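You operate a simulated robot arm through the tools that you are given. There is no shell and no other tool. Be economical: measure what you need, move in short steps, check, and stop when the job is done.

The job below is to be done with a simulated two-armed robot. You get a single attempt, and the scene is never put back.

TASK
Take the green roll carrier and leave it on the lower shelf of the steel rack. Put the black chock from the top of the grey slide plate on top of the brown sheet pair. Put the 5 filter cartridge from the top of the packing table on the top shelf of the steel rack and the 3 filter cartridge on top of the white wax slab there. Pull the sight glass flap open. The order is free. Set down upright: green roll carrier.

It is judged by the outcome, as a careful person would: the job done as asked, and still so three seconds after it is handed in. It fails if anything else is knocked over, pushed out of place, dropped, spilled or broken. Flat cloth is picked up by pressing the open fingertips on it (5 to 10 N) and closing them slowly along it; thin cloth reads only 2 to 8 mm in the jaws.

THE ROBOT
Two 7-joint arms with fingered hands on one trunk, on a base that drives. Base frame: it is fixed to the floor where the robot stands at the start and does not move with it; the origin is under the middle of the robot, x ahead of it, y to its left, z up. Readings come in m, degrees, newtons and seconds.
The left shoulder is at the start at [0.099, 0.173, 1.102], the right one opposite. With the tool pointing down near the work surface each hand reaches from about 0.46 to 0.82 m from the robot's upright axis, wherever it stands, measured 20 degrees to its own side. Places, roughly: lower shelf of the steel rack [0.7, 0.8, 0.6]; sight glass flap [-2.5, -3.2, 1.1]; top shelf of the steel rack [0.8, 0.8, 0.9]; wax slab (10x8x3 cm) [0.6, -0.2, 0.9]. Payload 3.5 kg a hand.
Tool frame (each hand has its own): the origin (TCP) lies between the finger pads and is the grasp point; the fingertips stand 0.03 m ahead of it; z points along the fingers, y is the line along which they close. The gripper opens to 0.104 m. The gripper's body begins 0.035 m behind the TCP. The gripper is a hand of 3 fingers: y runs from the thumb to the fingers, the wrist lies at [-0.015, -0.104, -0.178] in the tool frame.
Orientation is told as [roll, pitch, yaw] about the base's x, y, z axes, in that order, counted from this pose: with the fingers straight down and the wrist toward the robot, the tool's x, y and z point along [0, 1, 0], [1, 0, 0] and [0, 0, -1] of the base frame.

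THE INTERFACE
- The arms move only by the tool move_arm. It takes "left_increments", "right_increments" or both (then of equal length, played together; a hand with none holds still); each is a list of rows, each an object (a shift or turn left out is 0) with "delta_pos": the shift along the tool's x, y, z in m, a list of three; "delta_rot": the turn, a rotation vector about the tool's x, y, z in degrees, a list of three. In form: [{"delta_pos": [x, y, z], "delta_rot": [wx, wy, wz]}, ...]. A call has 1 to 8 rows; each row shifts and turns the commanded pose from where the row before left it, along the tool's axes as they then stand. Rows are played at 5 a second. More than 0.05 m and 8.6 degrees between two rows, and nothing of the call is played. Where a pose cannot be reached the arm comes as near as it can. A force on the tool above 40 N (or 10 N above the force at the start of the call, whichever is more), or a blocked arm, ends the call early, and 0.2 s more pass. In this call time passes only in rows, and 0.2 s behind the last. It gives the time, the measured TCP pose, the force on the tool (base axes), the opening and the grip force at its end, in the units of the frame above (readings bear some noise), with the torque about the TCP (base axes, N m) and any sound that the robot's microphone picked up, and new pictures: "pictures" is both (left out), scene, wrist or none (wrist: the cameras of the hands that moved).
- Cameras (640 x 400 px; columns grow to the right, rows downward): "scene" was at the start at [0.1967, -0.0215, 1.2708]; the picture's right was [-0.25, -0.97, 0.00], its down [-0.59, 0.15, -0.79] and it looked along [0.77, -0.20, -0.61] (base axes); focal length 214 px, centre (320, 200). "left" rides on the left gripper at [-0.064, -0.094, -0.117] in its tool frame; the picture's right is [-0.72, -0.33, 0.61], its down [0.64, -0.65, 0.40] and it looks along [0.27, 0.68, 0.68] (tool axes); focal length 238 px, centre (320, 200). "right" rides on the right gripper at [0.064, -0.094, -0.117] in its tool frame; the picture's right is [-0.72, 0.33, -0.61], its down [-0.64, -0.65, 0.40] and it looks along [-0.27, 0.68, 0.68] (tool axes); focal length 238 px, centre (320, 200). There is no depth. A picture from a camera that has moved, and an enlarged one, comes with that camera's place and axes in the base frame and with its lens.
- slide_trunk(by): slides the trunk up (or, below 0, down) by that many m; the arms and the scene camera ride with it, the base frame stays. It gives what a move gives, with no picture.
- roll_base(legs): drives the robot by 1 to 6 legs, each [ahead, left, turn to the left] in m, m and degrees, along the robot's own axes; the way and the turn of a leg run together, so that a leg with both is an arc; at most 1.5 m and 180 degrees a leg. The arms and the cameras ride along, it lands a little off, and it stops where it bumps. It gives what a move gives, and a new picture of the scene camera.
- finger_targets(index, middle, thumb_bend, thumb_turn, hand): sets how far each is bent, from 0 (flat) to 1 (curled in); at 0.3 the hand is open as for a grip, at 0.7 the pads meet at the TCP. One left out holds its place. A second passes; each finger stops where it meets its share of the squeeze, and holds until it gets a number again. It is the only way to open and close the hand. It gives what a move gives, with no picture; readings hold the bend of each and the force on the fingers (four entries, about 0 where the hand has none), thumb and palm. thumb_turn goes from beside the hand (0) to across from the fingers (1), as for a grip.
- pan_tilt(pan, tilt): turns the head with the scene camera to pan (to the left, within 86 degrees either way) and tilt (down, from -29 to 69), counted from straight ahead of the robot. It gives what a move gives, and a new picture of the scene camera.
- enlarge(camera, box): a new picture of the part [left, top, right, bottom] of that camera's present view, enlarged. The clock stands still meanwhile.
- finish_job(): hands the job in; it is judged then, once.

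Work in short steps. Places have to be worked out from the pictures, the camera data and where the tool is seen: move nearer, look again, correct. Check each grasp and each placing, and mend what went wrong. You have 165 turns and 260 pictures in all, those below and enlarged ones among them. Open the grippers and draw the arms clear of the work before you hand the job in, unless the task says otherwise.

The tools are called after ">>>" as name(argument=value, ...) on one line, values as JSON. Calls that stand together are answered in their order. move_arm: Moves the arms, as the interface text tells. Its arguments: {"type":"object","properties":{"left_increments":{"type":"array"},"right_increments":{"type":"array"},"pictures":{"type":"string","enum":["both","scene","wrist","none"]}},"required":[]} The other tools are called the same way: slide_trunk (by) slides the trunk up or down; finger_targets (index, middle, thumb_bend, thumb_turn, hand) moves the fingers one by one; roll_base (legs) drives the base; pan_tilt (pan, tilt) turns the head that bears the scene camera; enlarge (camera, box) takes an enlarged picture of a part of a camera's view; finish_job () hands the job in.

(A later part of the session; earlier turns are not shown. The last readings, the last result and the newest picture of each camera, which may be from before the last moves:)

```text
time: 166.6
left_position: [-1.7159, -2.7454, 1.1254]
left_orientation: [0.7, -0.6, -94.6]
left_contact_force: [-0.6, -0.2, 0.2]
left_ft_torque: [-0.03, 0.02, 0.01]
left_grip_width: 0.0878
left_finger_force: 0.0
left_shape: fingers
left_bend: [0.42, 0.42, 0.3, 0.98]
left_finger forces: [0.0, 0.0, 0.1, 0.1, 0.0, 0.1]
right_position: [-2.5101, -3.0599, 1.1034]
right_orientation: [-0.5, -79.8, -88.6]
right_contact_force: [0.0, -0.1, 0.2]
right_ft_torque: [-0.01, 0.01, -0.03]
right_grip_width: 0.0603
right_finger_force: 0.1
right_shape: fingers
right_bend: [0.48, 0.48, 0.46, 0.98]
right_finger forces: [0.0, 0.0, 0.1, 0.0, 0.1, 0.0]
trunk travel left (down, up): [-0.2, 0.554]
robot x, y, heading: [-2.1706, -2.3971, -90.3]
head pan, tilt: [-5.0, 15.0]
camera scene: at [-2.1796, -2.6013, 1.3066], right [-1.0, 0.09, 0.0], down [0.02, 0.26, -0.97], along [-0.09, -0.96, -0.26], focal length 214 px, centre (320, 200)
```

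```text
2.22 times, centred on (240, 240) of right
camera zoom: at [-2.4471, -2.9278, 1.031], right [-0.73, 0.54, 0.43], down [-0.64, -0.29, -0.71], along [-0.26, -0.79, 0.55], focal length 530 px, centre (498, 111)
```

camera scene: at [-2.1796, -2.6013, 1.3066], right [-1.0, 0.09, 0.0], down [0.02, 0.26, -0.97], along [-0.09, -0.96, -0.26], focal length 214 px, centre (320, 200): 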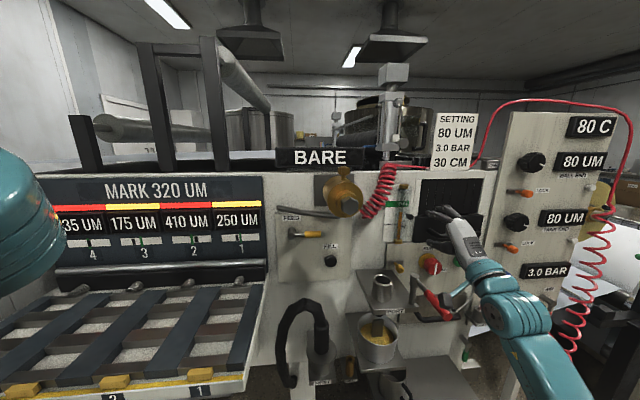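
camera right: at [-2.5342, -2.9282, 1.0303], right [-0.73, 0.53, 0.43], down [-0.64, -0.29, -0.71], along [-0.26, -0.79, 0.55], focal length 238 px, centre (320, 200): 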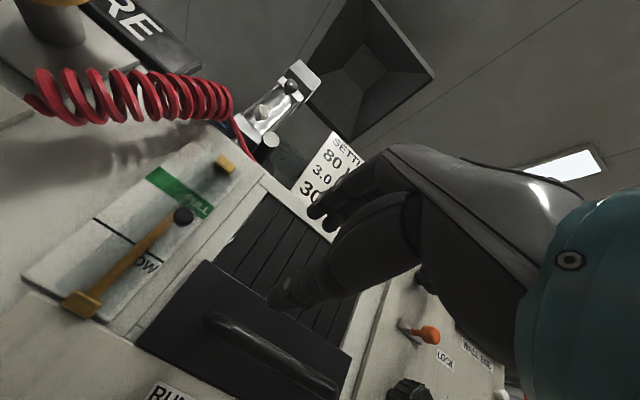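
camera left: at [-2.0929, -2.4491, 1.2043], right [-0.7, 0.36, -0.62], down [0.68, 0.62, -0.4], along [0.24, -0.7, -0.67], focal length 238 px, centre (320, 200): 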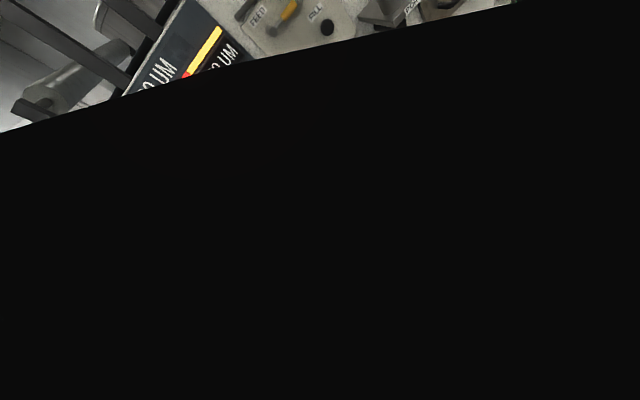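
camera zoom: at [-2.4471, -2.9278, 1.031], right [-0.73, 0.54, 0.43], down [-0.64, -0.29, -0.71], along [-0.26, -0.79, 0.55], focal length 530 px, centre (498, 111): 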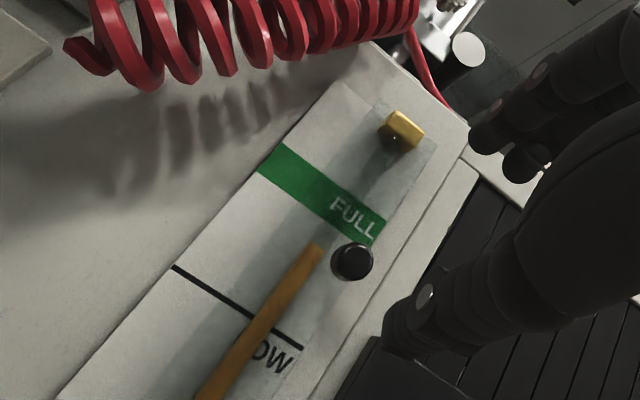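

Knob seen at about (-2.507, -3.175, 1.09). Advance in steps.

>>> move_arm(right_increments=[{"delta_pos": [0.001, 0.0015, 0.03]}, {"delta_pos": [0.001, 0.0015, 0.03]}], pictures="both")

>>> enlarge(camera="right", box=[180, 130, 420, 310])

```text
time: 167.2
left_position: [-1.7159, -2.7455, 1.1249]
left_orientation: [0.6, -0.5, -94.7]
left_contact_force: [0.2, 0.0, 0.4]
left_ft_torque: [0.01, 0.01, 0.02]
left_grip_width: 0.0877
left_finger_force: 0.0
left_shape: fingers
left_bend: [0.42, 0.42, 0.3, 0.98]
left_finger forces: [0.0, 0.0, 0.0, 0.0, 0.0, 0.1]
right_position: [-2.509, -3.1211, 1.0944]
right_orientation: [-0.1, -79.9, -88.3]
right_contact_force: [-0.1, 0.6, 0.0]
right_ft_torque: [0.04, -0.02, 0.0]
right_grip_width: 0.0602
right_finger_force: 0.0
right_shape: fingers
right_bend: [0.48, 0.48, 0.46, 0.98]
right_finger forces: [0.1, 0.0, 0.0, 0.0, 0.0, 0.1]
trunk travel left (down, up): [-0.2, 0.554]
robot x, y, heading: [-2.1733, -2.3943, -90.3]
head pan, tilt: [-5.0, 15.0]
camera scene: at [-2.1807, -2.6015, 1.3065], right [-1.0, 0.09, 0.0], down [0.02, 0.26, -0.97], along [-0.09, -0.96, -0.26], focal length 214 px, centre (320, 200)
camera right: at [-2.4474, -2.9886, 1.0239], right [-0.73, 0.53, 0.43], down [-0.63, -0.3, -0.71], along [-0.25, -0.8, 0.55], focal length 238 px, centre (320, 200)
```

scene: 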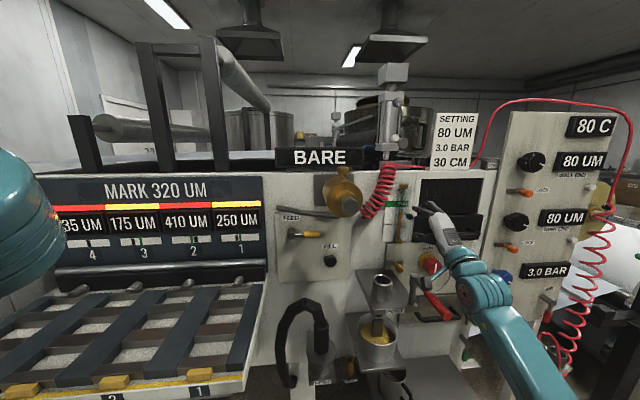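
right: 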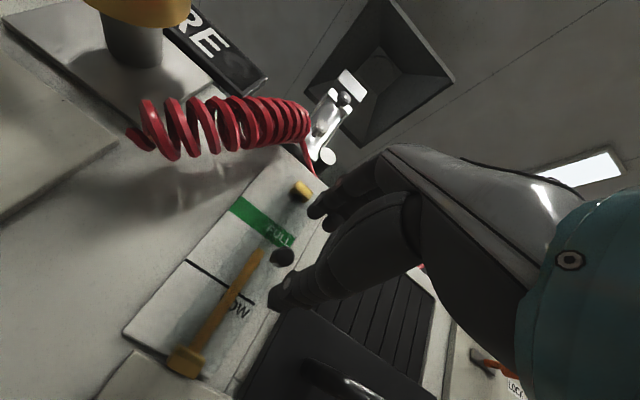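

```text
2.22 times, centred on (300, 220) of right
camera zoom: at [-2.4474, -2.9886, 1.0239], right [-0.73, 0.53, 0.43], down [-0.63, -0.3, -0.71], along [-0.25, -0.8, 0.55], focal length 530 px, centre (364, 156)
```

zoom: 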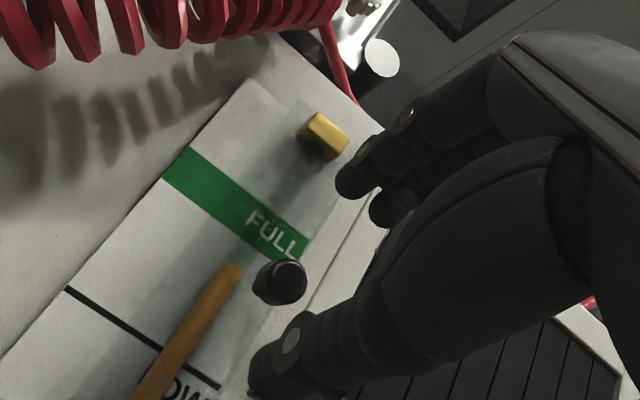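

Good alignment. Advance 34 mm along the tool and close.

>>> move_arm(right_increments=[{"delta_pos": [0.003, 0.001, 0.02]}, {"delta_pos": [0.001, 0.001, 0.015]}], pictures="none")

>>> enlarge(camera="right", box=[200, 130, 440, 310])

```text
time: 167.8
left_position: [-1.7179, -2.7457, 1.125]
left_orientation: [0.6, -0.6, -94.6]
left_contact_force: [0.2, -0.1, -0.3]
left_ft_torque: [0.0, 0.02, 0.0]
left_grip_width: 0.0877
left_finger_force: 0.1
left_shape: fingers
left_bend: [0.42, 0.42, 0.3, 0.98]
left_finger forces: [0.1, 0.1, 0.0, 0.0, 0.1, 0.0]
right_position: [-2.5074, -3.1533, 1.0938]
right_orientation: [-0.2, -79.9, -88.4]
right_contact_force: [0.0, 1.1, 0.6]
right_ft_torque: [0.03, 0.02, 0.03]
right_grip_width: 0.0604
right_finger_force: 0.1
right_shape: fingers
right_bend: [0.48, 0.48, 0.46, 0.98]
right_finger forces: [0.0, 0.0, 0.0, 0.1, 0.0, 0.0]
right hand out of reach, approached as far as the arm can: row 1
trunk travel left (down, up): [-0.2, 0.554]
robot x, y, heading: [-2.1719, -2.3948, -90.5]
head pan, tilt: [-5.0, 15.0]
```

```text
2.22 times, centred on (320, 220) of right
camera zoom: at [-2.4461, -3.0212, 1.0205], right [-0.73, 0.53, 0.43], down [-0.63, -0.3, -0.71], along [-0.25, -0.8, 0.55], focal length 530 px, centre (320, 156)
```

zoom: 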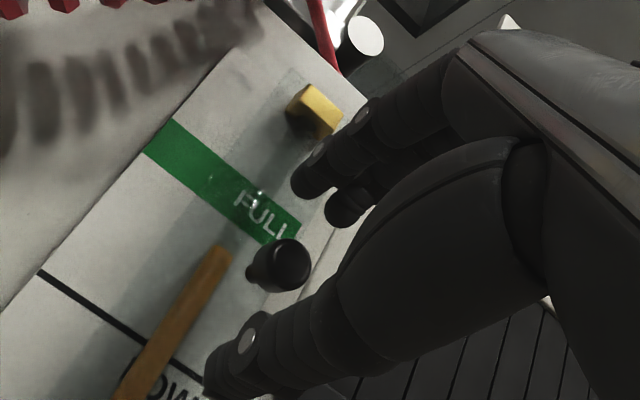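

Knob lies between thumb and fingers. I advance 6 mm and close gently.

>>> move_arm(right_increments=[{"delta_pos": [0.001, 0, 0.007]}], pictures="none")

>>> finger_targets(hand="right", index=0.72, middle=0.72, thumb_bend=0.68)

>>> enlarge(camera="right", box=[200, 130, 440, 310])

```text
time: 168.2
left_position: [-1.7161, -2.7464, 1.1248]
left_orientation: [0.6, -0.5, -94.6]
left_contact_force: [-0.2, -0.3, 0.5]
left_ft_torque: [0.0, 0.0, 0.0]
left_grip_width: 0.0876
left_finger_force: 0.0
left_shape: fingers
left_bend: [0.42, 0.42, 0.3, 0.98]
left_finger forces: [0.0, 0.0, 0.0, 0.0, 0.0, 0.0]
right_position: [-2.5076, -3.1612, 1.0909]
right_orientation: [-0.3, -79.8, -88.5]
right_contact_force: [0.3, -0.1, 0.2]
right_ft_torque: [-0.03, -0.02, -0.03]
right_grip_width: 0.0605
right_finger_force: 0.1
right_shape: fingers
right_bend: [0.48, 0.48, 0.46, 0.98]
right_finger forces: [0.0, 0.1, 0.1, 0.0, 0.1, 0.1]
trunk travel left (down, up): [-0.2, 0.554]
robot x, y, heading: [-2.1725, -2.3943, -90.5]
head pan, tilt: [-5.0, 15.0]
```

```text
time: 169.2
left_position: [-1.7155, -2.7446, 1.1246]
left_orientation: [0.6, -0.6, -94.6]
left_contact_force: [0.1, -0.1, 0.5]
left_ft_torque: [-0.03, -0.01, 0.02]
left_grip_width: 0.0876
left_finger_force: 0.0
left_shape: fingers
left_bend: [0.42, 0.42, 0.3, 0.98]
left_finger forces: [0.0, 0.0, 0.1, 0.0, 0.0, 0.0]
right_position: [-2.5066, -3.1597, 1.0941]
right_orientation: [-0.4, -80.0, -88.4]
right_contact_force: [2.2, -3.1, 10.0]
right_ft_torque: [-0.28, -0.02, 0.06]
right_grip_width: 0.0105
right_finger_force: 7.0
right_shape: fingers
right_bend: [0.71, 0.71, 0.66, 0.97]
right_finger forces: [7.6, 4.5, 0.0, 0.0, 1.5, 0.1]
trunk travel left (down, up): [-0.2, 0.554]
robot x, y, heading: [-2.1705, -2.3964, -90.3]
head pan, tilt: [-5.0, 15.0]
```

```text
2.22 times, centred on (320, 220) of right
camera zoom: at [-2.4451, -3.028, 1.021], right [-0.73, 0.53, 0.43], down [-0.63, -0.3, -0.71], along [-0.25, -0.79, 0.56], focal length 530 px, centre (320, 156)
```

zoom: 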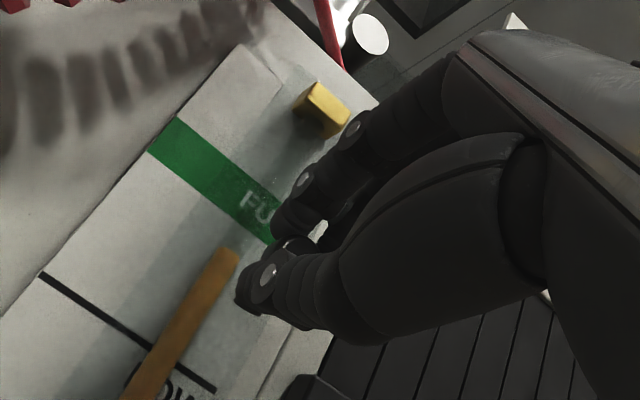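

It holds the knob, mostly by the fingers from above; I bring the thumb in harder, then pull gently.

>>> finger_targets(hand="right", index=0.8, middle=0.8, thumb_bend=0.8)

>>> move_arm(right_increments=[{"delta_pos": [0, 0, -0.005]}, {"delta_pos": [0.001, 0, -0.007]}], pictures="none")

>>> enlarge(camera="right", box=[160, 100, 400, 280])

```text
time: 170.2
left_position: [-1.7149, -2.7456, 1.126]
left_orientation: [0.6, -0.6, -94.6]
left_contact_force: [0.1, 0.2, -0.3]
left_ft_torque: [0.0, 0.04, 0.03]
left_grip_width: 0.0877
left_finger_force: 0.1
left_shape: fingers
left_bend: [0.42, 0.42, 0.3, 0.98]
left_finger forces: [0.1, 0.0, 0.0, 0.0, 0.0, 0.1]
right_position: [-2.5068, -3.1604, 1.092]
right_orientation: [-0.4, -79.8, -88.2]
right_contact_force: [4.0, -2.8, 8.7]
right_ft_torque: [-0.29, 0.11, 0.16]
right_grip_width: 0.0082
right_finger_force: 22.2
right_shape: fingers
right_bend: [0.73, 0.73, 0.7, 0.96]
right_finger forces: [17.2, 13.1, 0.0, 0.1, 13.7, 0.1]
trunk travel left (down, up): [-0.2, 0.554]
robot x, y, heading: [-2.1704, -2.3955, -90.4]
head pan, tilt: [-5.0, 15.0]
```

```text
time: 170.8
left_position: [-1.7144, -2.7473, 1.1238]
left_orientation: [0.5, -0.3, -94.7]
left_contact_force: [0.1, 0.0, -1.1]
left_ft_torque: [0.0, 0.0, 0.02]
left_grip_width: 0.0876
left_finger_force: 0.1
left_shape: fingers
left_bend: [0.42, 0.42, 0.3, 0.98]
left_finger forces: [0.0, 0.1, 0.1, 0.1, 0.1, 0.0]
right_position: [-2.5025, -3.1531, 1.0889]
right_orientation: [-0.5, -79.2, -87.8]
right_contact_force: [12.0, -17.0, 2.0]
right_ft_torque: [-0.01, 0.09, 0.14]
right_grip_width: 0.0089
right_finger_force: 12.5
right_shape: fingers
right_bend: [0.72, 0.76, 0.72, 0.96]
right_finger forces: [15.0, 0.0, 0.0, 0.1, 10.2, 0.0]
trunk travel left (down, up): [-0.2, 0.554]
robot x, y, heading: [-2.1721, -2.3974, -90.2]
head pan, tilt: [-5.0, 15.0]
```

```text
2.22 times, centred on (280, 190) of right
camera zoom: at [-2.4423, -3.0194, 1.0183], right [-0.73, 0.52, 0.44], down [-0.63, -0.29, -0.72], along [-0.24, -0.8, 0.55], focal length 530 px, centre (409, 222)
```

zoom: 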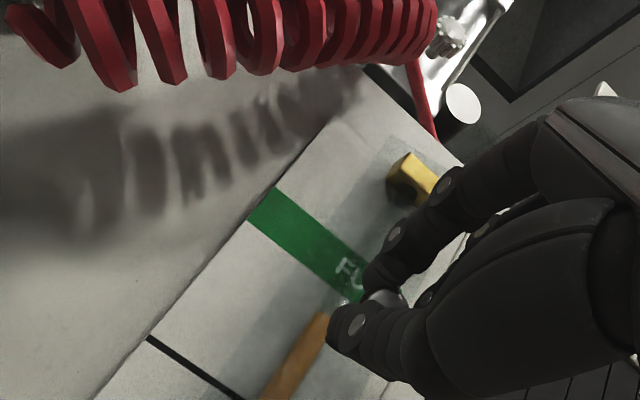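

Resistance 17 N outward and 12 N toward +x: consistent with a left hinge (or a catch). I pull on with some +x following.

>>> move_arm(right_increments=[{"delta_pos": [0.004, 0, -0.006]}, {"delta_pos": [0.004, 0, -0.006]}], pictures="none")

>>> enlarge(camera="right", box=[160, 100, 400, 280])

```text
time: 171.4
left_position: [-1.7163, -2.7455, 1.1248]
left_orientation: [0.6, -0.6, -94.6]
left_contact_force: [0.3, -0.3, 0.4]
left_ft_torque: [0.01, 0.01, 0.01]
left_grip_width: 0.0877
left_finger_force: 0.0
left_shape: fingers
left_bend: [0.42, 0.42, 0.3, 0.98]
left_finger forces: [0.0, 0.0, 0.0, 0.0, 0.0, 0.1]
right_position: [-2.5081, -3.136, 1.0948]
right_orientation: [-0.2, -79.7, -88.5]
right_contact_force: [-0.8, -0.6, -0.2]
right_ft_torque: [-0.02, 0.0, -0.01]
right_grip_width: 0.0
right_finger_force: 0.0
right_shape: fingers
right_bend: [0.73, 0.76, 0.76, 0.96]
right_finger forces: [0.0, 0.0, 0.0, 0.0, 0.0, 0.0]
right hand out of reach, approached as far as the arm can: row 1, 2
trunk travel left (down, up): [-0.2, 0.554]
robot x, y, heading: [-2.1684, -2.3932, -90.4]
head pan, tilt: [-5.0, 15.0]
```

```text
2.22 times, centred on (280, 190) of right
camera zoom: at [-2.4472, -3.0045, 1.0233], right [-0.73, 0.53, 0.43], down [-0.63, -0.3, -0.71], along [-0.25, -0.8, 0.55], focal length 530 px, centre (409, 222)
```

zoom: 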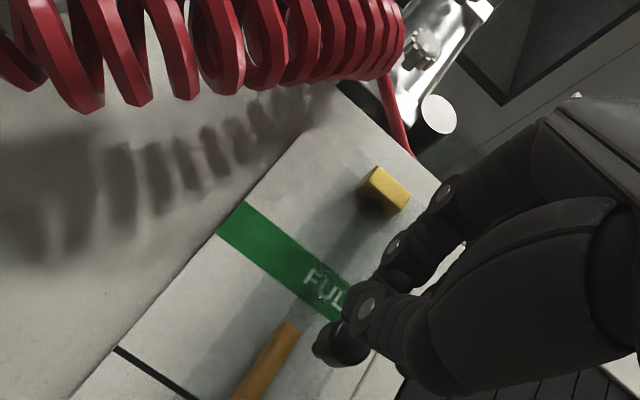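

It slipped off; knob unmoved at ≈(-2.503, -3.177, 1.084). I reopen, shift the base left for lateral freedom, and regrip deeper and centred.

>>> finger_targets(hand="right", index=0.5, middle=0.5, thumb_bend=0.48)

>>> move_arm(right_increments=[{"delta_pos": [-0.025, 0, -0.02]}, {"delta_pos": [-0.025, 0, -0.01]}], pictures="none")

>>> roll_base(legs=[[0, 0.055, 0]])

>>> enlarge(camera="right", box=[120, 130, 360, 330])

```text
time: 172.4
left_position: [-1.7166, -2.7454, 1.1251]
left_orientation: [0.6, -0.4, -94.6]
left_contact_force: [0.0, 0.8, -0.2]
left_ft_torque: [0.0, 0.0, -0.01]
left_grip_width: 0.0875
left_finger_force: 0.0
left_shape: fingers
left_bend: [0.42, 0.42, 0.3, 0.98]
left_finger forces: [0.0, 0.1, 0.0, 0.0, 0.0, 0.1]
right_position: [-2.5085, -3.138, 1.0956]
right_orientation: [-0.1, -79.7, -88.3]
right_contact_force: [0.0, -0.1, 0.3]
right_ft_torque: [-0.01, 0.0, 0.0]
right_grip_width: 0.0541
right_finger_force: 0.0
right_shape: fingers
right_bend: [0.5, 0.5, 0.48, 0.97]
right_finger forces: [0.0, 0.0, 0.1, 0.0, 0.0, 0.0]
trunk travel left (down, up): [-0.2, 0.554]
robot x, y, heading: [-2.1718, -2.3972, -90.5]
head pan, tilt: [-5.0, 15.0]
```

```text
time: 173.0
left_position: [-1.716, -2.7456, 1.1261]
left_orientation: [0.6, -0.7, -94.6]
left_contact_force: [-0.5, 0.3, 0.0]
left_ft_torque: [0.0, 0.0, 0.01]
left_grip_width: 0.0875
left_finger_force: 0.1
left_shape: fingers
left_bend: [0.42, 0.42, 0.3, 0.98]
left_finger forces: [0.1, 0.1, 0.0, 0.0, 0.1, 0.1]
right_position: [-2.5597, -3.1085, 1.101]
right_orientation: [-0.1, -79.8, -89.2]
right_contact_force: [0.2, 0.4, -0.1]
right_ft_torque: [0.01, -0.01, 0.02]
right_grip_width: 0.054
right_finger_force: 0.2
right_shape: fingers
right_bend: [0.5, 0.5, 0.48, 0.97]
right_finger forces: [0.0, 0.0, 0.0, 0.0, 0.0, 0.0]
trunk travel left (down, up): [-0.2, 0.554]
robot x, y, heading: [-2.1701, -2.3943, -90.4]
head pan, tilt: [-5.0, 15.0]
```

```text
time: 173.9
left_position: [-1.6614, -2.7461, 1.1248]
left_orientation: [0.7, -0.6, -94.6]
left_contact_force: [0.6, 0.4, -0.6]
left_ft_torque: [0.01, -0.01, 0.02]
left_grip_width: 0.0879
left_finger_force: 0.0
left_shape: fingers
left_bend: [0.42, 0.42, 0.3, 0.98]
left_finger forces: [0.0, 0.1, 0.0, 0.0, 0.0, 0.0]
right_position: [-2.5047, -3.1098, 1.1012]
right_orientation: [-0.5, -79.8, -88.5]
right_contact_force: [0.1, -0.6, -1.0]
right_ft_torque: [0.0, 0.0, -0.04]
right_grip_width: 0.0546
right_finger_force: 0.2
right_shape: fingers
right_bend: [0.5, 0.5, 0.48, 0.97]
right_finger forces: [0.0, 0.0, 0.1, 0.0, 0.1, 0.1]
trunk travel left (down, up): [-0.2, 0.554]
robot x, y, heading: [-2.1131, -2.3987, -90.2]
head pan, tilt: [-5.0, 15.0]
camera scene: at [-2.126, -2.6016, 1.3066], right [-1.0, 0.09, 0.0], down [0.02, 0.26, -0.97], along [-0.09, -0.96, -0.26], focal length 214 px, centre (320, 200)
```

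scene: 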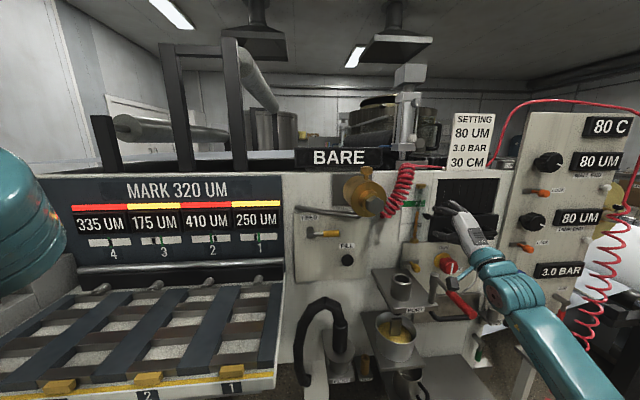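

```text
2.00 times, centred on (240, 230) of right
camera zoom: at [-2.4421, -2.977, 1.0288], right [-0.73, 0.53, 0.43], down [-0.64, -0.29, -0.71], along [-0.25, -0.79, 0.55], focal length 477 px, centre (480, 140)
```

zoom: 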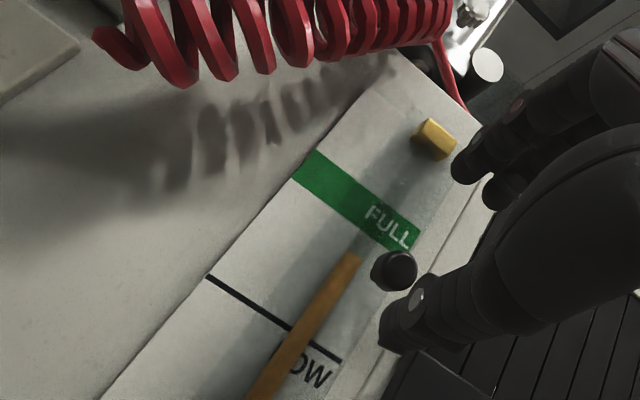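

Approach again: forward 57 mm, down 12 mm.

>>> move_arm(right_increments=[{"delta_pos": [0, -0.002, 0.025]}, {"delta_pos": [0, -0.0004, 0.02]}, {"delta_pos": [0, 0, 0.013]}], pictures="none")

>>> enlarge(camera="right", box=[200, 130, 440, 310])

>>> enlarge(camera="scene", box=[395, 170, 495, 250])

```text
time: 174.7
left_position: [-1.6629, -2.7444, 1.1247]
left_orientation: [0.5, -0.6, -94.5]
left_contact_force: [0.2, -0.4, -0.2]
left_ft_torque: [-0.02, 0.04, -0.01]
left_grip_width: 0.0876
left_finger_force: 0.0
left_shape: fingers
left_bend: [0.42, 0.42, 0.3, 0.98]
left_finger forces: [0.0, 0.0, 0.0, 0.0, 0.0, 0.1]
right_position: [-2.5023, -3.1672, 1.0878]
right_orientation: [-0.1, -79.9, -88.9]
right_contact_force: [0.2, -0.9, -0.4]
right_ft_torque: [0.01, 0.01, -0.03]
right_grip_width: 0.0541
right_finger_force: 0.0
right_shape: fingers
right_bend: [0.5, 0.5, 0.48, 0.97]
right_finger forces: [0.0, 0.0, 0.1, 0.0, 0.1, 0.0]
trunk travel left (down, up): [-0.2, 0.554]
robot x, y, heading: [-2.1189, -2.3939, -90.5]
head pan, tilt: [-5.0, 15.0]
```

```text
2.22 times, centred on (320, 220) of right
camera zoom: at [-2.4404, -3.0343, 1.015], right [-0.73, 0.53, 0.43], down [-0.64, -0.29, -0.71], along [-0.25, -0.79, 0.55], focal length 530 px, centre (320, 156)
```

zoom: 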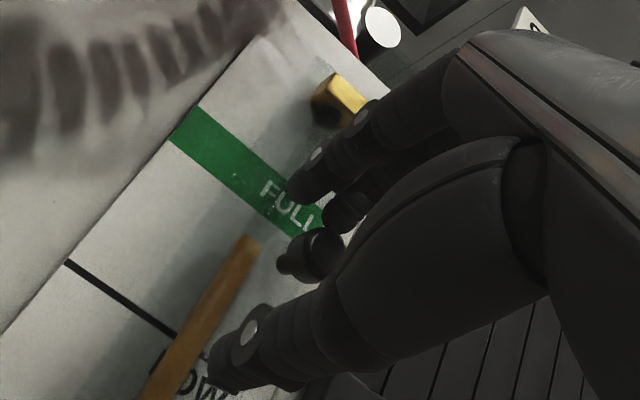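

```text
5.00 times, centred on (445, 210) of scene
camera zoom: at [-2.127, -2.6017, 1.3066], right [-1.0, 0.09, 0.0], down [0.02, 0.26, -0.97], along [-0.09, -0.96, -0.26], focal length 1072 px, centre (-305, 150)
```

zoom: 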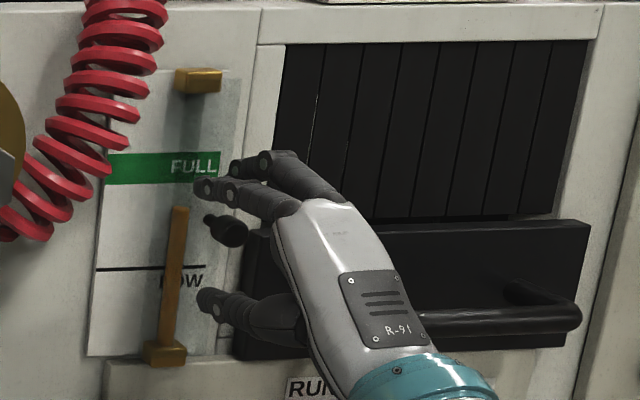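

Now the fingertips reach past the knob's head. Close.

>>> finger_targets(hand="right", index=0.8, middle=0.8, thumb_bend=0.8)

>>> enlarge(camera="scene", box=[395, 170, 495, 250])

```text
time: 175.7
left_position: [-1.6588, -2.7443, 1.1242]
left_orientation: [0.5, -0.6, -94.5]
left_contact_force: [-0.3, 0.2, 0.3]
left_ft_torque: [0.0, 0.03, 0.01]
left_grip_width: 0.0877
left_finger_force: 0.0
left_shape: fingers
left_bend: [0.42, 0.42, 0.3, 0.98]
left_finger forces: [0.0, 0.1, 0.0, 0.0, 0.0, 0.0]
right_position: [-2.4993, -3.1663, 1.0905]
right_orientation: [-0.9, -80.2, -88.1]
right_contact_force: [10.7, -10.0, 19.4]
right_ft_torque: [-0.55, 0.11, 0.17]
right_grip_width: 0.0
right_finger_force: 15.6
right_shape: fingers
right_bend: [0.74, 0.73, 0.75, 0.96]
right_finger forces: [15.5, 16.1, 0.0, 0.1, 0.0, 0.0]
trunk travel left (down, up): [-0.2, 0.554]
robot x, y, heading: [-2.1166, -2.392, -90.3]
head pan, tilt: [-5.0, 15.0]
```

```text
5.00 times, centred on (445, 210) of scene
camera zoom: at [-2.1243, -2.6008, 1.3069], right [-1.0, 0.09, 0.0], down [0.02, 0.26, -0.97], along [-0.09, -0.96, -0.26], focal length 1072 px, centre (-305, 150)
```

zoom: 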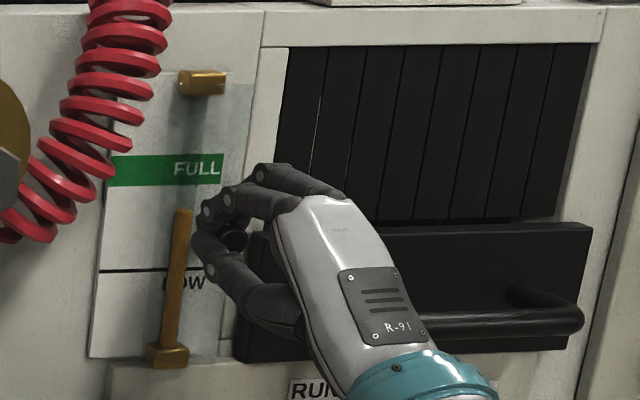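

Fingers are now hooked around the knob's neck. Pull out in small steps with +x following.

>>> move_arm(right_increments=[{"delta_pos": [0.001, 0, -0.006]}, {"delta_pos": [0.002, 0, -0.007]}, {"delta_pos": [0.003, 0, -0.007]}], pictures="none")

>>> enlarge(camera="scene", box=[395, 170, 495, 250])

```text
time: 176.4
left_position: [-1.6598, -2.7451, 1.1232]
left_orientation: [0.6, -0.4, -94.2]
left_contact_force: [-0.4, 0.0, 0.7]
left_ft_torque: [0.04, -0.01, -0.02]
left_grip_width: 0.088
left_finger_force: 0.0
left_shape: fingers
left_bend: [0.42, 0.42, 0.3, 0.98]
left_finger forces: [0.1, 0.0, 0.0, 0.0, 0.1, 0.1]
right_position: [-2.4909, -3.1566, 1.0915]
right_orientation: [-0.1, -80.0, -88.2]
right_contact_force: [8.7, -21.8, 8.6]
right_ft_torque: [-0.29, 0.12, 0.07]
right_grip_width: 0.0
right_finger_force: 21.4
right_shape: fingers
right_bend: [0.74, 0.73, 0.75, 0.94]
right_finger forces: [14.4, 16.6, 0.0, 0.0, 11.7, 0.1]
trunk travel left (down, up): [-0.2, 0.554]
robot x, y, heading: [-2.1165, -2.3988, -90.0]
head pan, tilt: [-5.0, 15.0]
stopped in row 3 (right hand): the force on the tool passed its limit (the readings are from after the stop); the commanded pose is now the measured one
```

```text
5.00 times, centred on (445, 210) of scene
camera zoom: at [-2.1247, -2.6042, 1.3061], right [-1.0, 0.09, 0.0], down [0.02, 0.26, -0.97], along [-0.09, -0.96, -0.26], focal length 1072 px, centre (-305, 150)
```

zoom: 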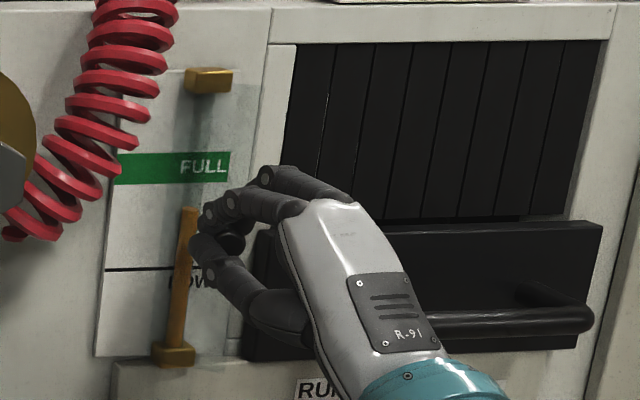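

The hook holds; about 22 N with small motion. I continue to pull.

>>> move_arm(right_increments=[{"delta_pos": [0.001, 0, -0.004]}, {"delta_pos": [0.001, 0, -0.004]}, {"delta_pos": [0.001, 0, -0.004]}], pictures="none")

>>> enlarge(camera="scene", box=[395, 170, 495, 250])

```text
time: 177.2
left_position: [-1.6639, -2.7454, 1.124]
left_orientation: [0.7, -0.5, -94.7]
left_contact_force: [-0.3, 0.8, -0.4]
left_ft_torque: [0.0, 0.0, -0.03]
left_grip_width: 0.0876
left_finger_force: 0.0
left_shape: fingers
left_bend: [0.42, 0.42, 0.3, 0.98]
left_finger forces: [0.1, 0.0, 0.1, 0.1, 0.1, 0.0]
right_position: [-2.4991, -3.1393, 1.089]
right_orientation: [-0.2, -79.4, -89.0]
right_contact_force: [-0.5, 0.6, -0.2]
right_ft_torque: [-0.02, 0.02, -0.02]
right_grip_width: 0.0
right_finger_force: 0.2
right_shape: fingers
right_bend: [0.74, 0.76, 0.79, 0.94]
right_finger forces: [0.0, 0.0, 0.0, 0.1, 0.0, 0.1]
trunk travel left (down, up): [-0.2, 0.554]
robot x, y, heading: [-2.1213, -2.3947, -90.3]
head pan, tilt: [-5.0, 15.0]
```

```text
5.00 times, centred on (445, 210) of scene
camera zoom: at [-2.1283, -2.6017, 1.3064], right [-1.0, 0.09, 0.0], down [0.02, 0.26, -0.97], along [-0.09, -0.96, -0.26], focal length 1072 px, centre (-305, 150)
```

zoom: 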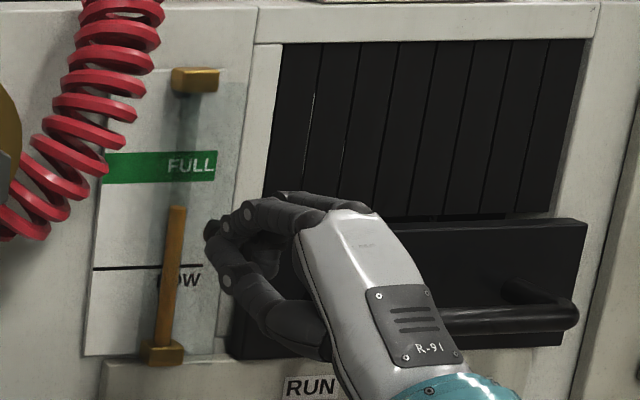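

It slipped again. I look closely at the flap from the wrist camera for its state and hinge.

>>> finger_targets(hand="right", index=0.5, middle=0.5, thumb_bend=0.45)

>>> move_arm(right_increments=[{"delta_pos": [-0.03, 0, -0.03]}, {"delta_pos": [-0.03, 0, -0.02]}], pictures="none")

>>> enlarge(camera="right", box=[130, 170, 290, 320])

>>> enlarge(camera="scene", box=[400, 175, 450, 250])

```text
time: 178.2
left_position: [-1.6614, -2.7447, 1.1253]
left_orientation: [0.6, -0.4, -94.5]
left_contact_force: [0.0, 0.1, 0.3]
left_ft_torque: [0.01, 0.01, -0.02]
left_grip_width: 0.0877
left_finger_force: 0.0
left_shape: fingers
left_bend: [0.42, 0.42, 0.3, 0.98]
left_finger forces: [0.0, 0.0, 0.0, 0.1, 0.0, 0.1]
right_position: [-2.4948, -3.1406, 1.0925]
right_orientation: [-0.1, -79.7, -88.7]
right_contact_force: [0.3, -0.4, -0.8]
right_ft_torque: [-0.01, 0.03, -0.01]
right_grip_width: 0.0578
right_finger_force: 0.0
right_shape: fingers
right_bend: [0.5, 0.5, 0.45, 0.97]
right_finger forces: [0.0, 0.0, 0.0, 0.1, 0.0, 0.0]
trunk travel left (down, up): [-0.2, 0.554]
robot x, y, heading: [-2.1161, -2.3948, -90.3]
head pan, tilt: [-5.0, 15.0]
```

```text
time: 178.8
left_position: [-1.6616, -2.7452, 1.1248]
left_orientation: [0.6, -0.6, -94.3]
left_contact_force: [0.3, 0.7, 0.0]
left_ft_torque: [0.0, 0.0, -0.03]
left_grip_width: 0.0878
left_finger_force: 0.0
left_shape: fingers
left_bend: [0.42, 0.42, 0.3, 0.98]
left_finger forces: [0.1, 0.0, 0.1, 0.1, 0.1, 0.0]
right_position: [-2.5556, -3.0902, 1.1008]
right_orientation: [-0.1, -79.7, -88.7]
right_contact_force: [0.4, 0.5, 0.5]
right_ft_torque: [-0.02, 0.02, 0.01]
right_grip_width: 0.058
right_finger_force: 0.0
right_shape: fingers
right_bend: [0.5, 0.5, 0.45, 0.97]
right_finger forces: [0.0, 0.0, 0.1, 0.1, 0.0, 0.0]
trunk travel left (down, up): [-0.2, 0.554]
robot x, y, heading: [-2.1212, -2.395, -90.2]
head pan, tilt: [-5.0, 15.0]
```

```text
2.67 times, centred on (210, 245) of right
camera zoom: at [-2.493, -2.9578, 1.0295], right [-0.73, 0.53, 0.43], down [-0.63, -0.3, -0.71], along [-0.25, -0.8, 0.55], focal length 636 px, centre (613, 80)
```

zoom: 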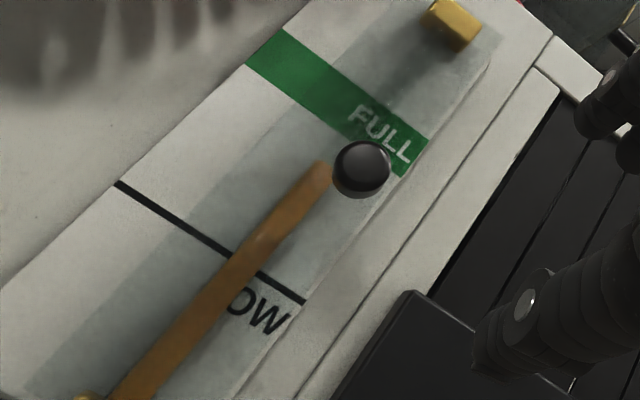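

```text
5.33 times, centred on (425, 212) of scene
camera zoom: at [-2.1269, -2.6017, 1.3066], right [-1.0, 0.09, 0.0], down [0.02, 0.26, -0.97], along [-0.09, -0.96, -0.26], focal length 1144 px, centre (-240, 133)
```

zoom: 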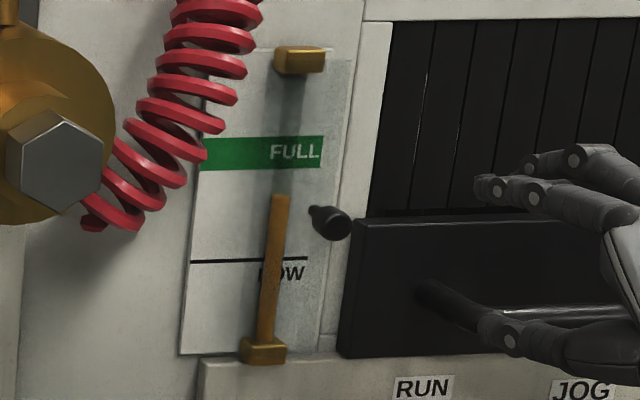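

Knob is unmoved at (-2.503, -3.173, 1.089). I'll pre-curl the fingers and go deeper so the tips lie on the neck behind the head.

>>> finger_targets(hand="right", index=0.6, middle=0.6, thumb_bend=0.57)

>>> move_arm(right_increments=[{"delta_pos": [0.03, 0.001, 0.005]}, {"delta_pos": [0.019, 0.001, 0.025]}, {"delta_pos": [0, 0.002, 0.02]}], pictures="none")

>>> enlarge(camera="right", box=[200, 130, 440, 310])

>>> enlarge(camera="scene", box=[395, 170, 495, 250])

```text
time: 179.8
left_position: [-1.6628, -2.7459, 1.1258]
left_orientation: [0.7, -0.5, -94.4]
left_contact_force: [-0.5, 0.2, -1.1]
left_ft_torque: [-0.01, 0.01, -0.01]
left_grip_width: 0.0878
left_finger_force: 0.1
left_shape: fingers
left_bend: [0.42, 0.42, 0.3, 0.98]
left_finger forces: [0.1, 0.1, 0.1, 0.0, 0.1, 0.0]
right_position: [-2.5553, -3.0907, 1.1023]
right_orientation: [-0.1, -79.8, -88.6]
right_contact_force: [-0.6, -0.5, -0.3]
right_ft_torque: [0.01, -0.01, 0.0]
right_grip_width: 0.032
right_finger_force: 0.2
right_shape: fingers
right_bend: [0.6, 0.6, 0.56, 0.97]
right_finger forces: [0.0, 0.0, 0.0, 0.0, 0.1, 0.0]
trunk travel left (down, up): [-0.2, 0.554]
robot x, y, heading: [-2.1178, -2.3948, -90.2]
head pan, tilt: [-5.0, 15.0]
```

```text
time: 180.6
left_position: [-1.6607, -2.7444, 1.1243]
left_orientation: [0.5, -0.6, -94.4]
left_contact_force: [1.0, -0.1, 0.3]
left_ft_torque: [0.0, 0.01, 0.02]
left_grip_width: 0.0877
left_finger_force: 0.1
left_shape: fingers
left_bend: [0.42, 0.42, 0.3, 0.98]
left_finger forces: [0.0, 0.0, 0.0, 0.0, 0.0, 0.0]
right_position: [-2.5038, -3.141, 1.0987]
right_orientation: [-0.1, -79.7, -88.6]
right_contact_force: [0.2, -0.6, 0.5]
right_ft_torque: [0.02, -0.03, 0.03]
right_grip_width: 0.032
right_finger_force: 0.1
right_shape: fingers
right_bend: [0.6, 0.6, 0.56, 0.97]
right_finger forces: [0.0, 0.1, 0.0, 0.0, 0.1, 0.0]
trunk travel left (down, up): [-0.2, 0.554]
robot x, y, heading: [-2.1169, -2.3939, -90.1]
head pan, tilt: [-5.0, 15.0]
```

```text
2.22 times, centred on (320, 220) of right
camera zoom: at [-2.4425, -3.0089, 1.0264], right [-0.73, 0.53, 0.43], down [-0.64, -0.29, -0.71], along [-0.25, -0.79, 0.55], focal length 530 px, centre (320, 156)
```

zoom: 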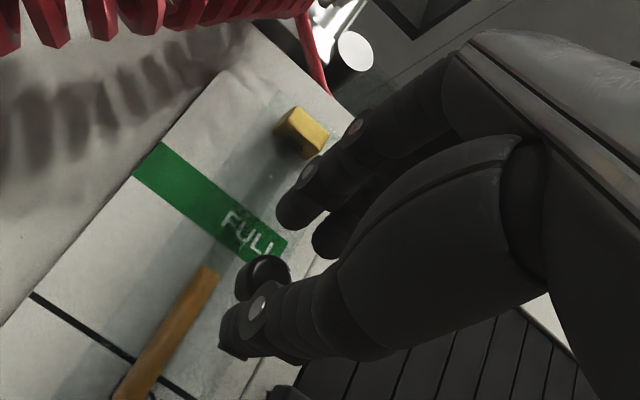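

```text
5.00 times, centred on (445, 210) of scene
camera zoom: at [-2.1266, -2.6021, 1.3066], right [-1.0, 0.09, 0.0], down [0.02, 0.26, -0.97], along [-0.09, -0.96, -0.26], focal length 1072 px, centre (-305, 150)
```

zoom: 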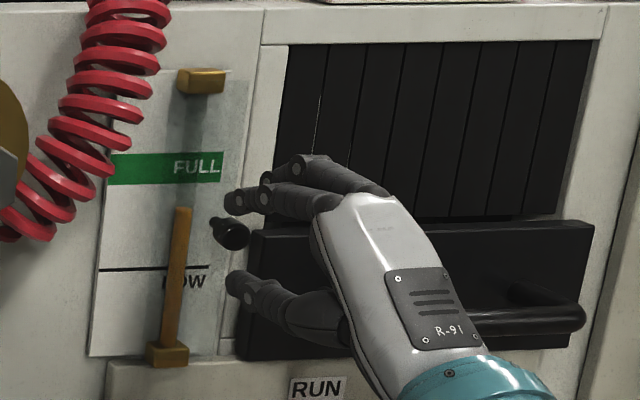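

Knob is nearer the upper fingers; I advance with a slight raise so it's centred.

>>> move_arm(right_increments=[{"delta_pos": [-0.001, 0.006, 0.012]}, {"delta_pos": [-0.001, 0.003, 0.014]}, {"delta_pos": [0, 0.001, 0.01]}], pictures="none")

>>> enlarge(camera="scene", box=[395, 170, 495, 250])

>>> enlarge(camera="right", box=[220, 150, 400, 290])

```text
time: 181.4
left_position: [-1.6613, -2.7414, 1.1257]
left_orientation: [0.6, -0.7, -94.5]
left_contact_force: [-0.7, -0.2, 0.3]
left_ft_torque: [0.04, -0.01, -0.03]
left_grip_width: 0.0875
left_finger_force: 0.1
left_shape: fingers
left_bend: [0.42, 0.42, 0.3, 0.98]
left_finger forces: [0.1, 0.0, 0.0, 0.1, 0.0, 0.1]
right_position: [-2.5086, -3.1754, 1.1039]
right_orientation: [-0.1, -80.2, -88.6]
right_contact_force: [1.4, 20.2, 2.9]
right_ft_torque: [-0.33, -0.02, 0.15]
right_grip_width: 0.0281
right_finger_force: 10.6
right_shape: fingers
right_bend: [0.62, 0.61, 0.56, 0.97]
right_finger forces: [17.6, 2.6, 0.0, 0.0, 0.0, 0.0]
trunk travel left (down, up): [-0.2, 0.554]
robot x, y, heading: [-2.1174, -2.3937, -90.3]
head pan, tilt: [-5.0, 15.0]
```

```text
5.00 times, centred on (445, 210) of scene
camera zoom: at [-2.1265, -2.5986, 1.3073], right [-1.0, 0.09, 0.0], down [0.02, 0.26, -0.97], along [-0.09, -0.96, -0.26], focal length 1072 px, centre (-305, 150)
```

zoom: 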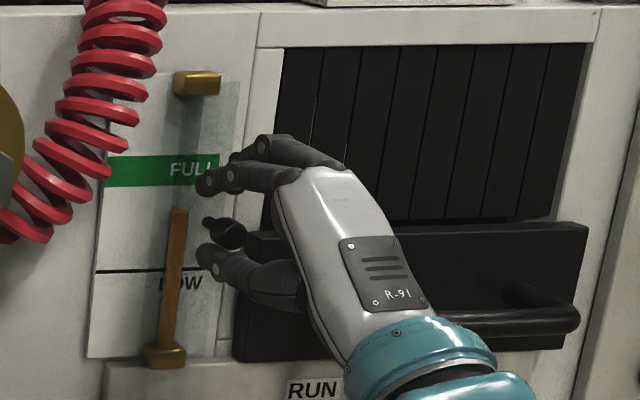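

```text
2.86 times, centred on (310, 220) of right
camera zoom: at [-2.4449, -3.0428, 1.0311], right [-0.73, 0.53, 0.43], down [-0.63, -0.3, -0.71], along [-0.25, -0.79, 0.56], focal length 681 px, centre (349, 143)
```

zoom: 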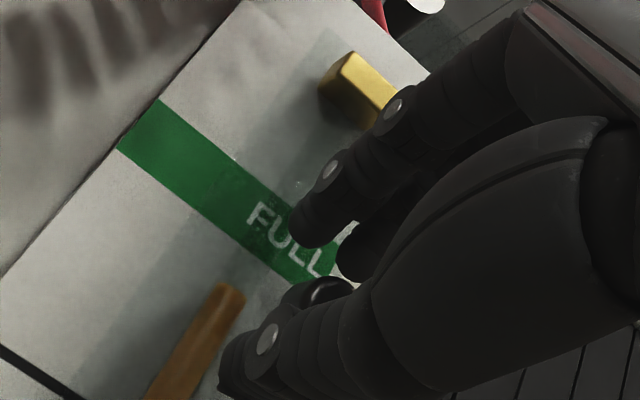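

Fingertips touch the pane. I ease off 3 mm and lower 5 mm, then close fully.

>>> move_arm(right_increments=[{"delta_pos": [0.001, -0.005, -0.003]}], pictures="none")

>>> finger_targets(hand="right", index=0.85, middle=0.85, thumb_bend=0.85)

>>> enlarge(camera="scene", box=[395, 170, 495, 250])

```text
time: 181.8
left_position: [-1.6628, -2.7445, 1.1265]
left_orientation: [0.5, -0.6, -94.4]
left_contact_force: [0.1, -0.2, -1.0]
left_ft_torque: [0.02, -0.01, 0.02]
left_grip_width: 0.0876
left_finger_force: 0.0
left_shape: fingers
left_bend: [0.42, 0.42, 0.3, 0.98]
left_finger forces: [0.0, 0.0, 0.0, 0.0, 0.1, 0.0]
right_position: [-2.5051, -3.1731, 1.0971]
right_orientation: [0.0, -79.8, -88.8]
right_contact_force: [-1.3, 9.0, 3.0]
right_ft_torque: [-0.24, -0.08, 0.03]
right_grip_width: 0.0323
right_finger_force: 4.7
right_shape: fingers
right_bend: [0.6, 0.6, 0.56, 0.97]
right_finger forces: [8.2, 0.7, 0.0, 0.1, 0.0, 0.0]
trunk travel left (down, up): [-0.2, 0.554]
robot x, y, heading: [-2.1186, -2.3984, -90.1]
head pan, tilt: [-5.0, 15.0]
```

```text
time: 182.8
left_position: [-1.6613, -2.7453, 1.1243]
left_orientation: [0.6, -0.5, -94.4]
left_contact_force: [0.4, -0.1, -0.2]
left_ft_torque: [-0.02, -0.01, 0.0]
left_grip_width: 0.0877
left_finger_force: 0.2
left_shape: fingers
left_bend: [0.42, 0.42, 0.3, 0.98]
left_finger forces: [0.0, 0.0, 0.0, 0.1, 0.0, 0.1]
right_position: [-2.5034, -3.1771, 1.0929]
right_orientation: [-0.3, -79.5, -88.4]
right_contact_force: [7.2, -3.7, -5.2]
right_ft_torque: [-0.1, 0.04, 0.15]
right_grip_width: 0.0003
right_finger_force: 16.3
right_shape: fingers
right_bend: [0.78, 0.85, 0.76, 0.94]
right_finger forces: [18.6, 5.4, 0.0, 0.1, 9.0, 0.1]
trunk travel left (down, up): [-0.2, 0.554]
robot x, y, heading: [-2.1188, -2.3963, -90.5]
head pan, tilt: [-5.0, 15.0]
```

```text
5.00 times, centred on (445, 210) of scene
camera zoom: at [-2.1258, -2.6032, 1.3063], right [-1.0, 0.09, 0.0], down [0.02, 0.26, -0.97], along [-0.09, -0.96, -0.26], focal length 1072 px, centre (-305, 150)
```

zoom: 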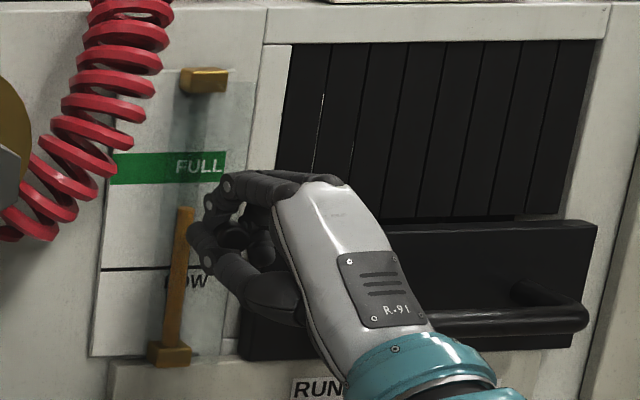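

The knob's head is now inside the closed fist. I pull.

>>> move_arm(right_increments=[{"delta_pos": [0.0, 0.0005, -0.006]}, {"delta_pos": [0.001, 0.0005, -0.006]}, {"delta_pos": [0.002, 0.0005, -0.006]}], pictures="none")

>>> enlarge(camera="scene", box=[395, 170, 495, 250])

```text
time: 183.6
left_position: [-1.6601, -2.7463, 1.1242]
left_orientation: [0.6, -0.5, -94.2]
left_contact_force: [0.3, 1.0, -0.7]
left_ft_torque: [-0.02, 0.02, 0.02]
left_grip_width: 0.0879
left_finger_force: 0.1
left_shape: fingers
left_bend: [0.42, 0.42, 0.3, 0.98]
left_finger forces: [0.1, 0.1, 0.0, 0.1, 0.0, 0.0]
right_position: [-2.4946, -3.1661, 1.0917]
right_orientation: [-0.7, -78.7, -87.5]
right_contact_force: [7.2, -23.7, -4.8]
right_ft_torque: [-0.12, -0.02, -0.29]
right_grip_width: 0.0
right_finger_force: 22.5
right_shape: fingers
right_bend: [0.78, 0.85, 0.75, 0.93]
right_finger forces: [18.4, 2.2, 0.0, 0.0, 24.0, 0.0]
trunk travel left (down, up): [-0.2, 0.554]
robot x, y, heading: [-2.1198, -2.3962, -89.8]
head pan, tilt: [-5.0, 15.0]
stopped in row 3 (right hand): the force on the tool passed its limit (the readings are from after the stop); the commanded pose is now the measured one
```

```text
5.00 times, centred on (445, 210) of scene
camera zoom: at [-2.1247, -2.6063, 1.3061], right [-1.0, 0.09, 0.0], down [0.02, 0.26, -0.97], along [-0.08, -0.96, -0.26], focal length 1072 px, centre (-305, 150)
```

zoom: 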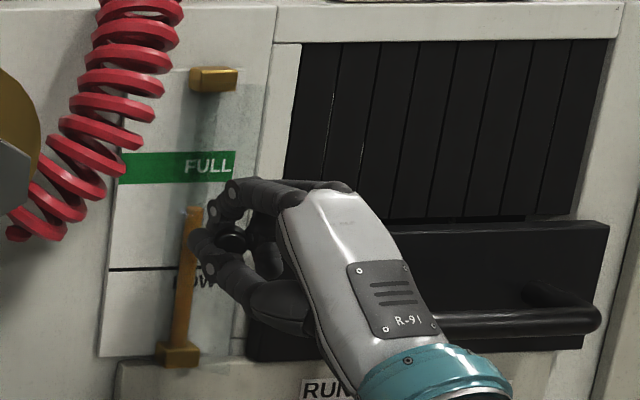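

Held at 24 N, no slip. Perhaps the hinge is stiff or damped; I pull slower.

>>> move_arm(right_increments=[{"delta_pos": [0, 0, -0.001]}, {"delta_pos": [0, 0, -0.001]}, {"delta_pos": [0, 0, -0.001]}, {"delta_pos": [0, 0, -0.001]}, {"delta_pos": [0, 0, -0.001]}, {"delta_pos": [0, 0, -0.001]}, {"delta_pos": [0, 0, -0.001]}, {"delta_pos": [0, 0, -0.001]}], pictures="none")

>>> enlarge(camera="scene", box=[395, 170, 495, 250])

```text
time: 184.3
left_position: [-1.6604, -2.7465, 1.1241]
left_orientation: [0.6, -0.4, -94.1]
left_contact_force: [0.0, 0.2, 0.0]
left_ft_torque: [-0.01, 0.0, -0.03]
left_grip_width: 0.0875
left_finger_force: 0.1
left_shape: fingers
left_bend: [0.42, 0.42, 0.3, 0.98]
left_finger forces: [0.0, 0.0, 0.1, 0.0, 0.1, 0.1]
right_position: [-2.4938, -3.1643, 1.0912]
right_orientation: [-0.9, -78.5, -87.2]
right_contact_force: [6.0, -24.8, -1.9]
right_ft_torque: [-0.12, -0.04, -0.33]
right_grip_width: 0.0
right_finger_force: 23.0
right_shape: fingers
right_bend: [0.78, 0.85, 0.75, 0.93]
right_finger forces: [19.0, 3.3, 0.0, 0.0, 24.0, 0.1]
trunk travel left (down, up): [-0.2, 0.554]
robot x, y, heading: [-2.1185, -2.3957, -90.0]
head pan, tilt: [-5.0, 15.0]
stopped in row 3 (right hand): the force on the tool passed its limit (the readings are from after the stop); the commanded pose is now the measured one
```

```text
5.00 times, centred on (445, 210) of scene
camera zoom: at [-2.1245, -2.6066, 1.3061], right [-1.0, 0.09, 0.0], down [0.02, 0.26, -0.97], along [-0.08, -0.96, -0.26], focal length 1072 px, centre (-305, 150)
```

zoom: 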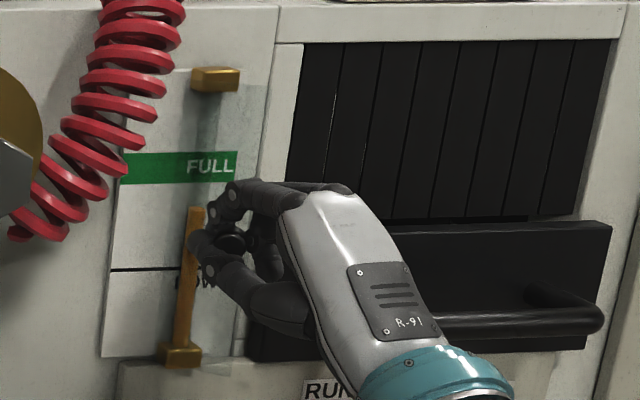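

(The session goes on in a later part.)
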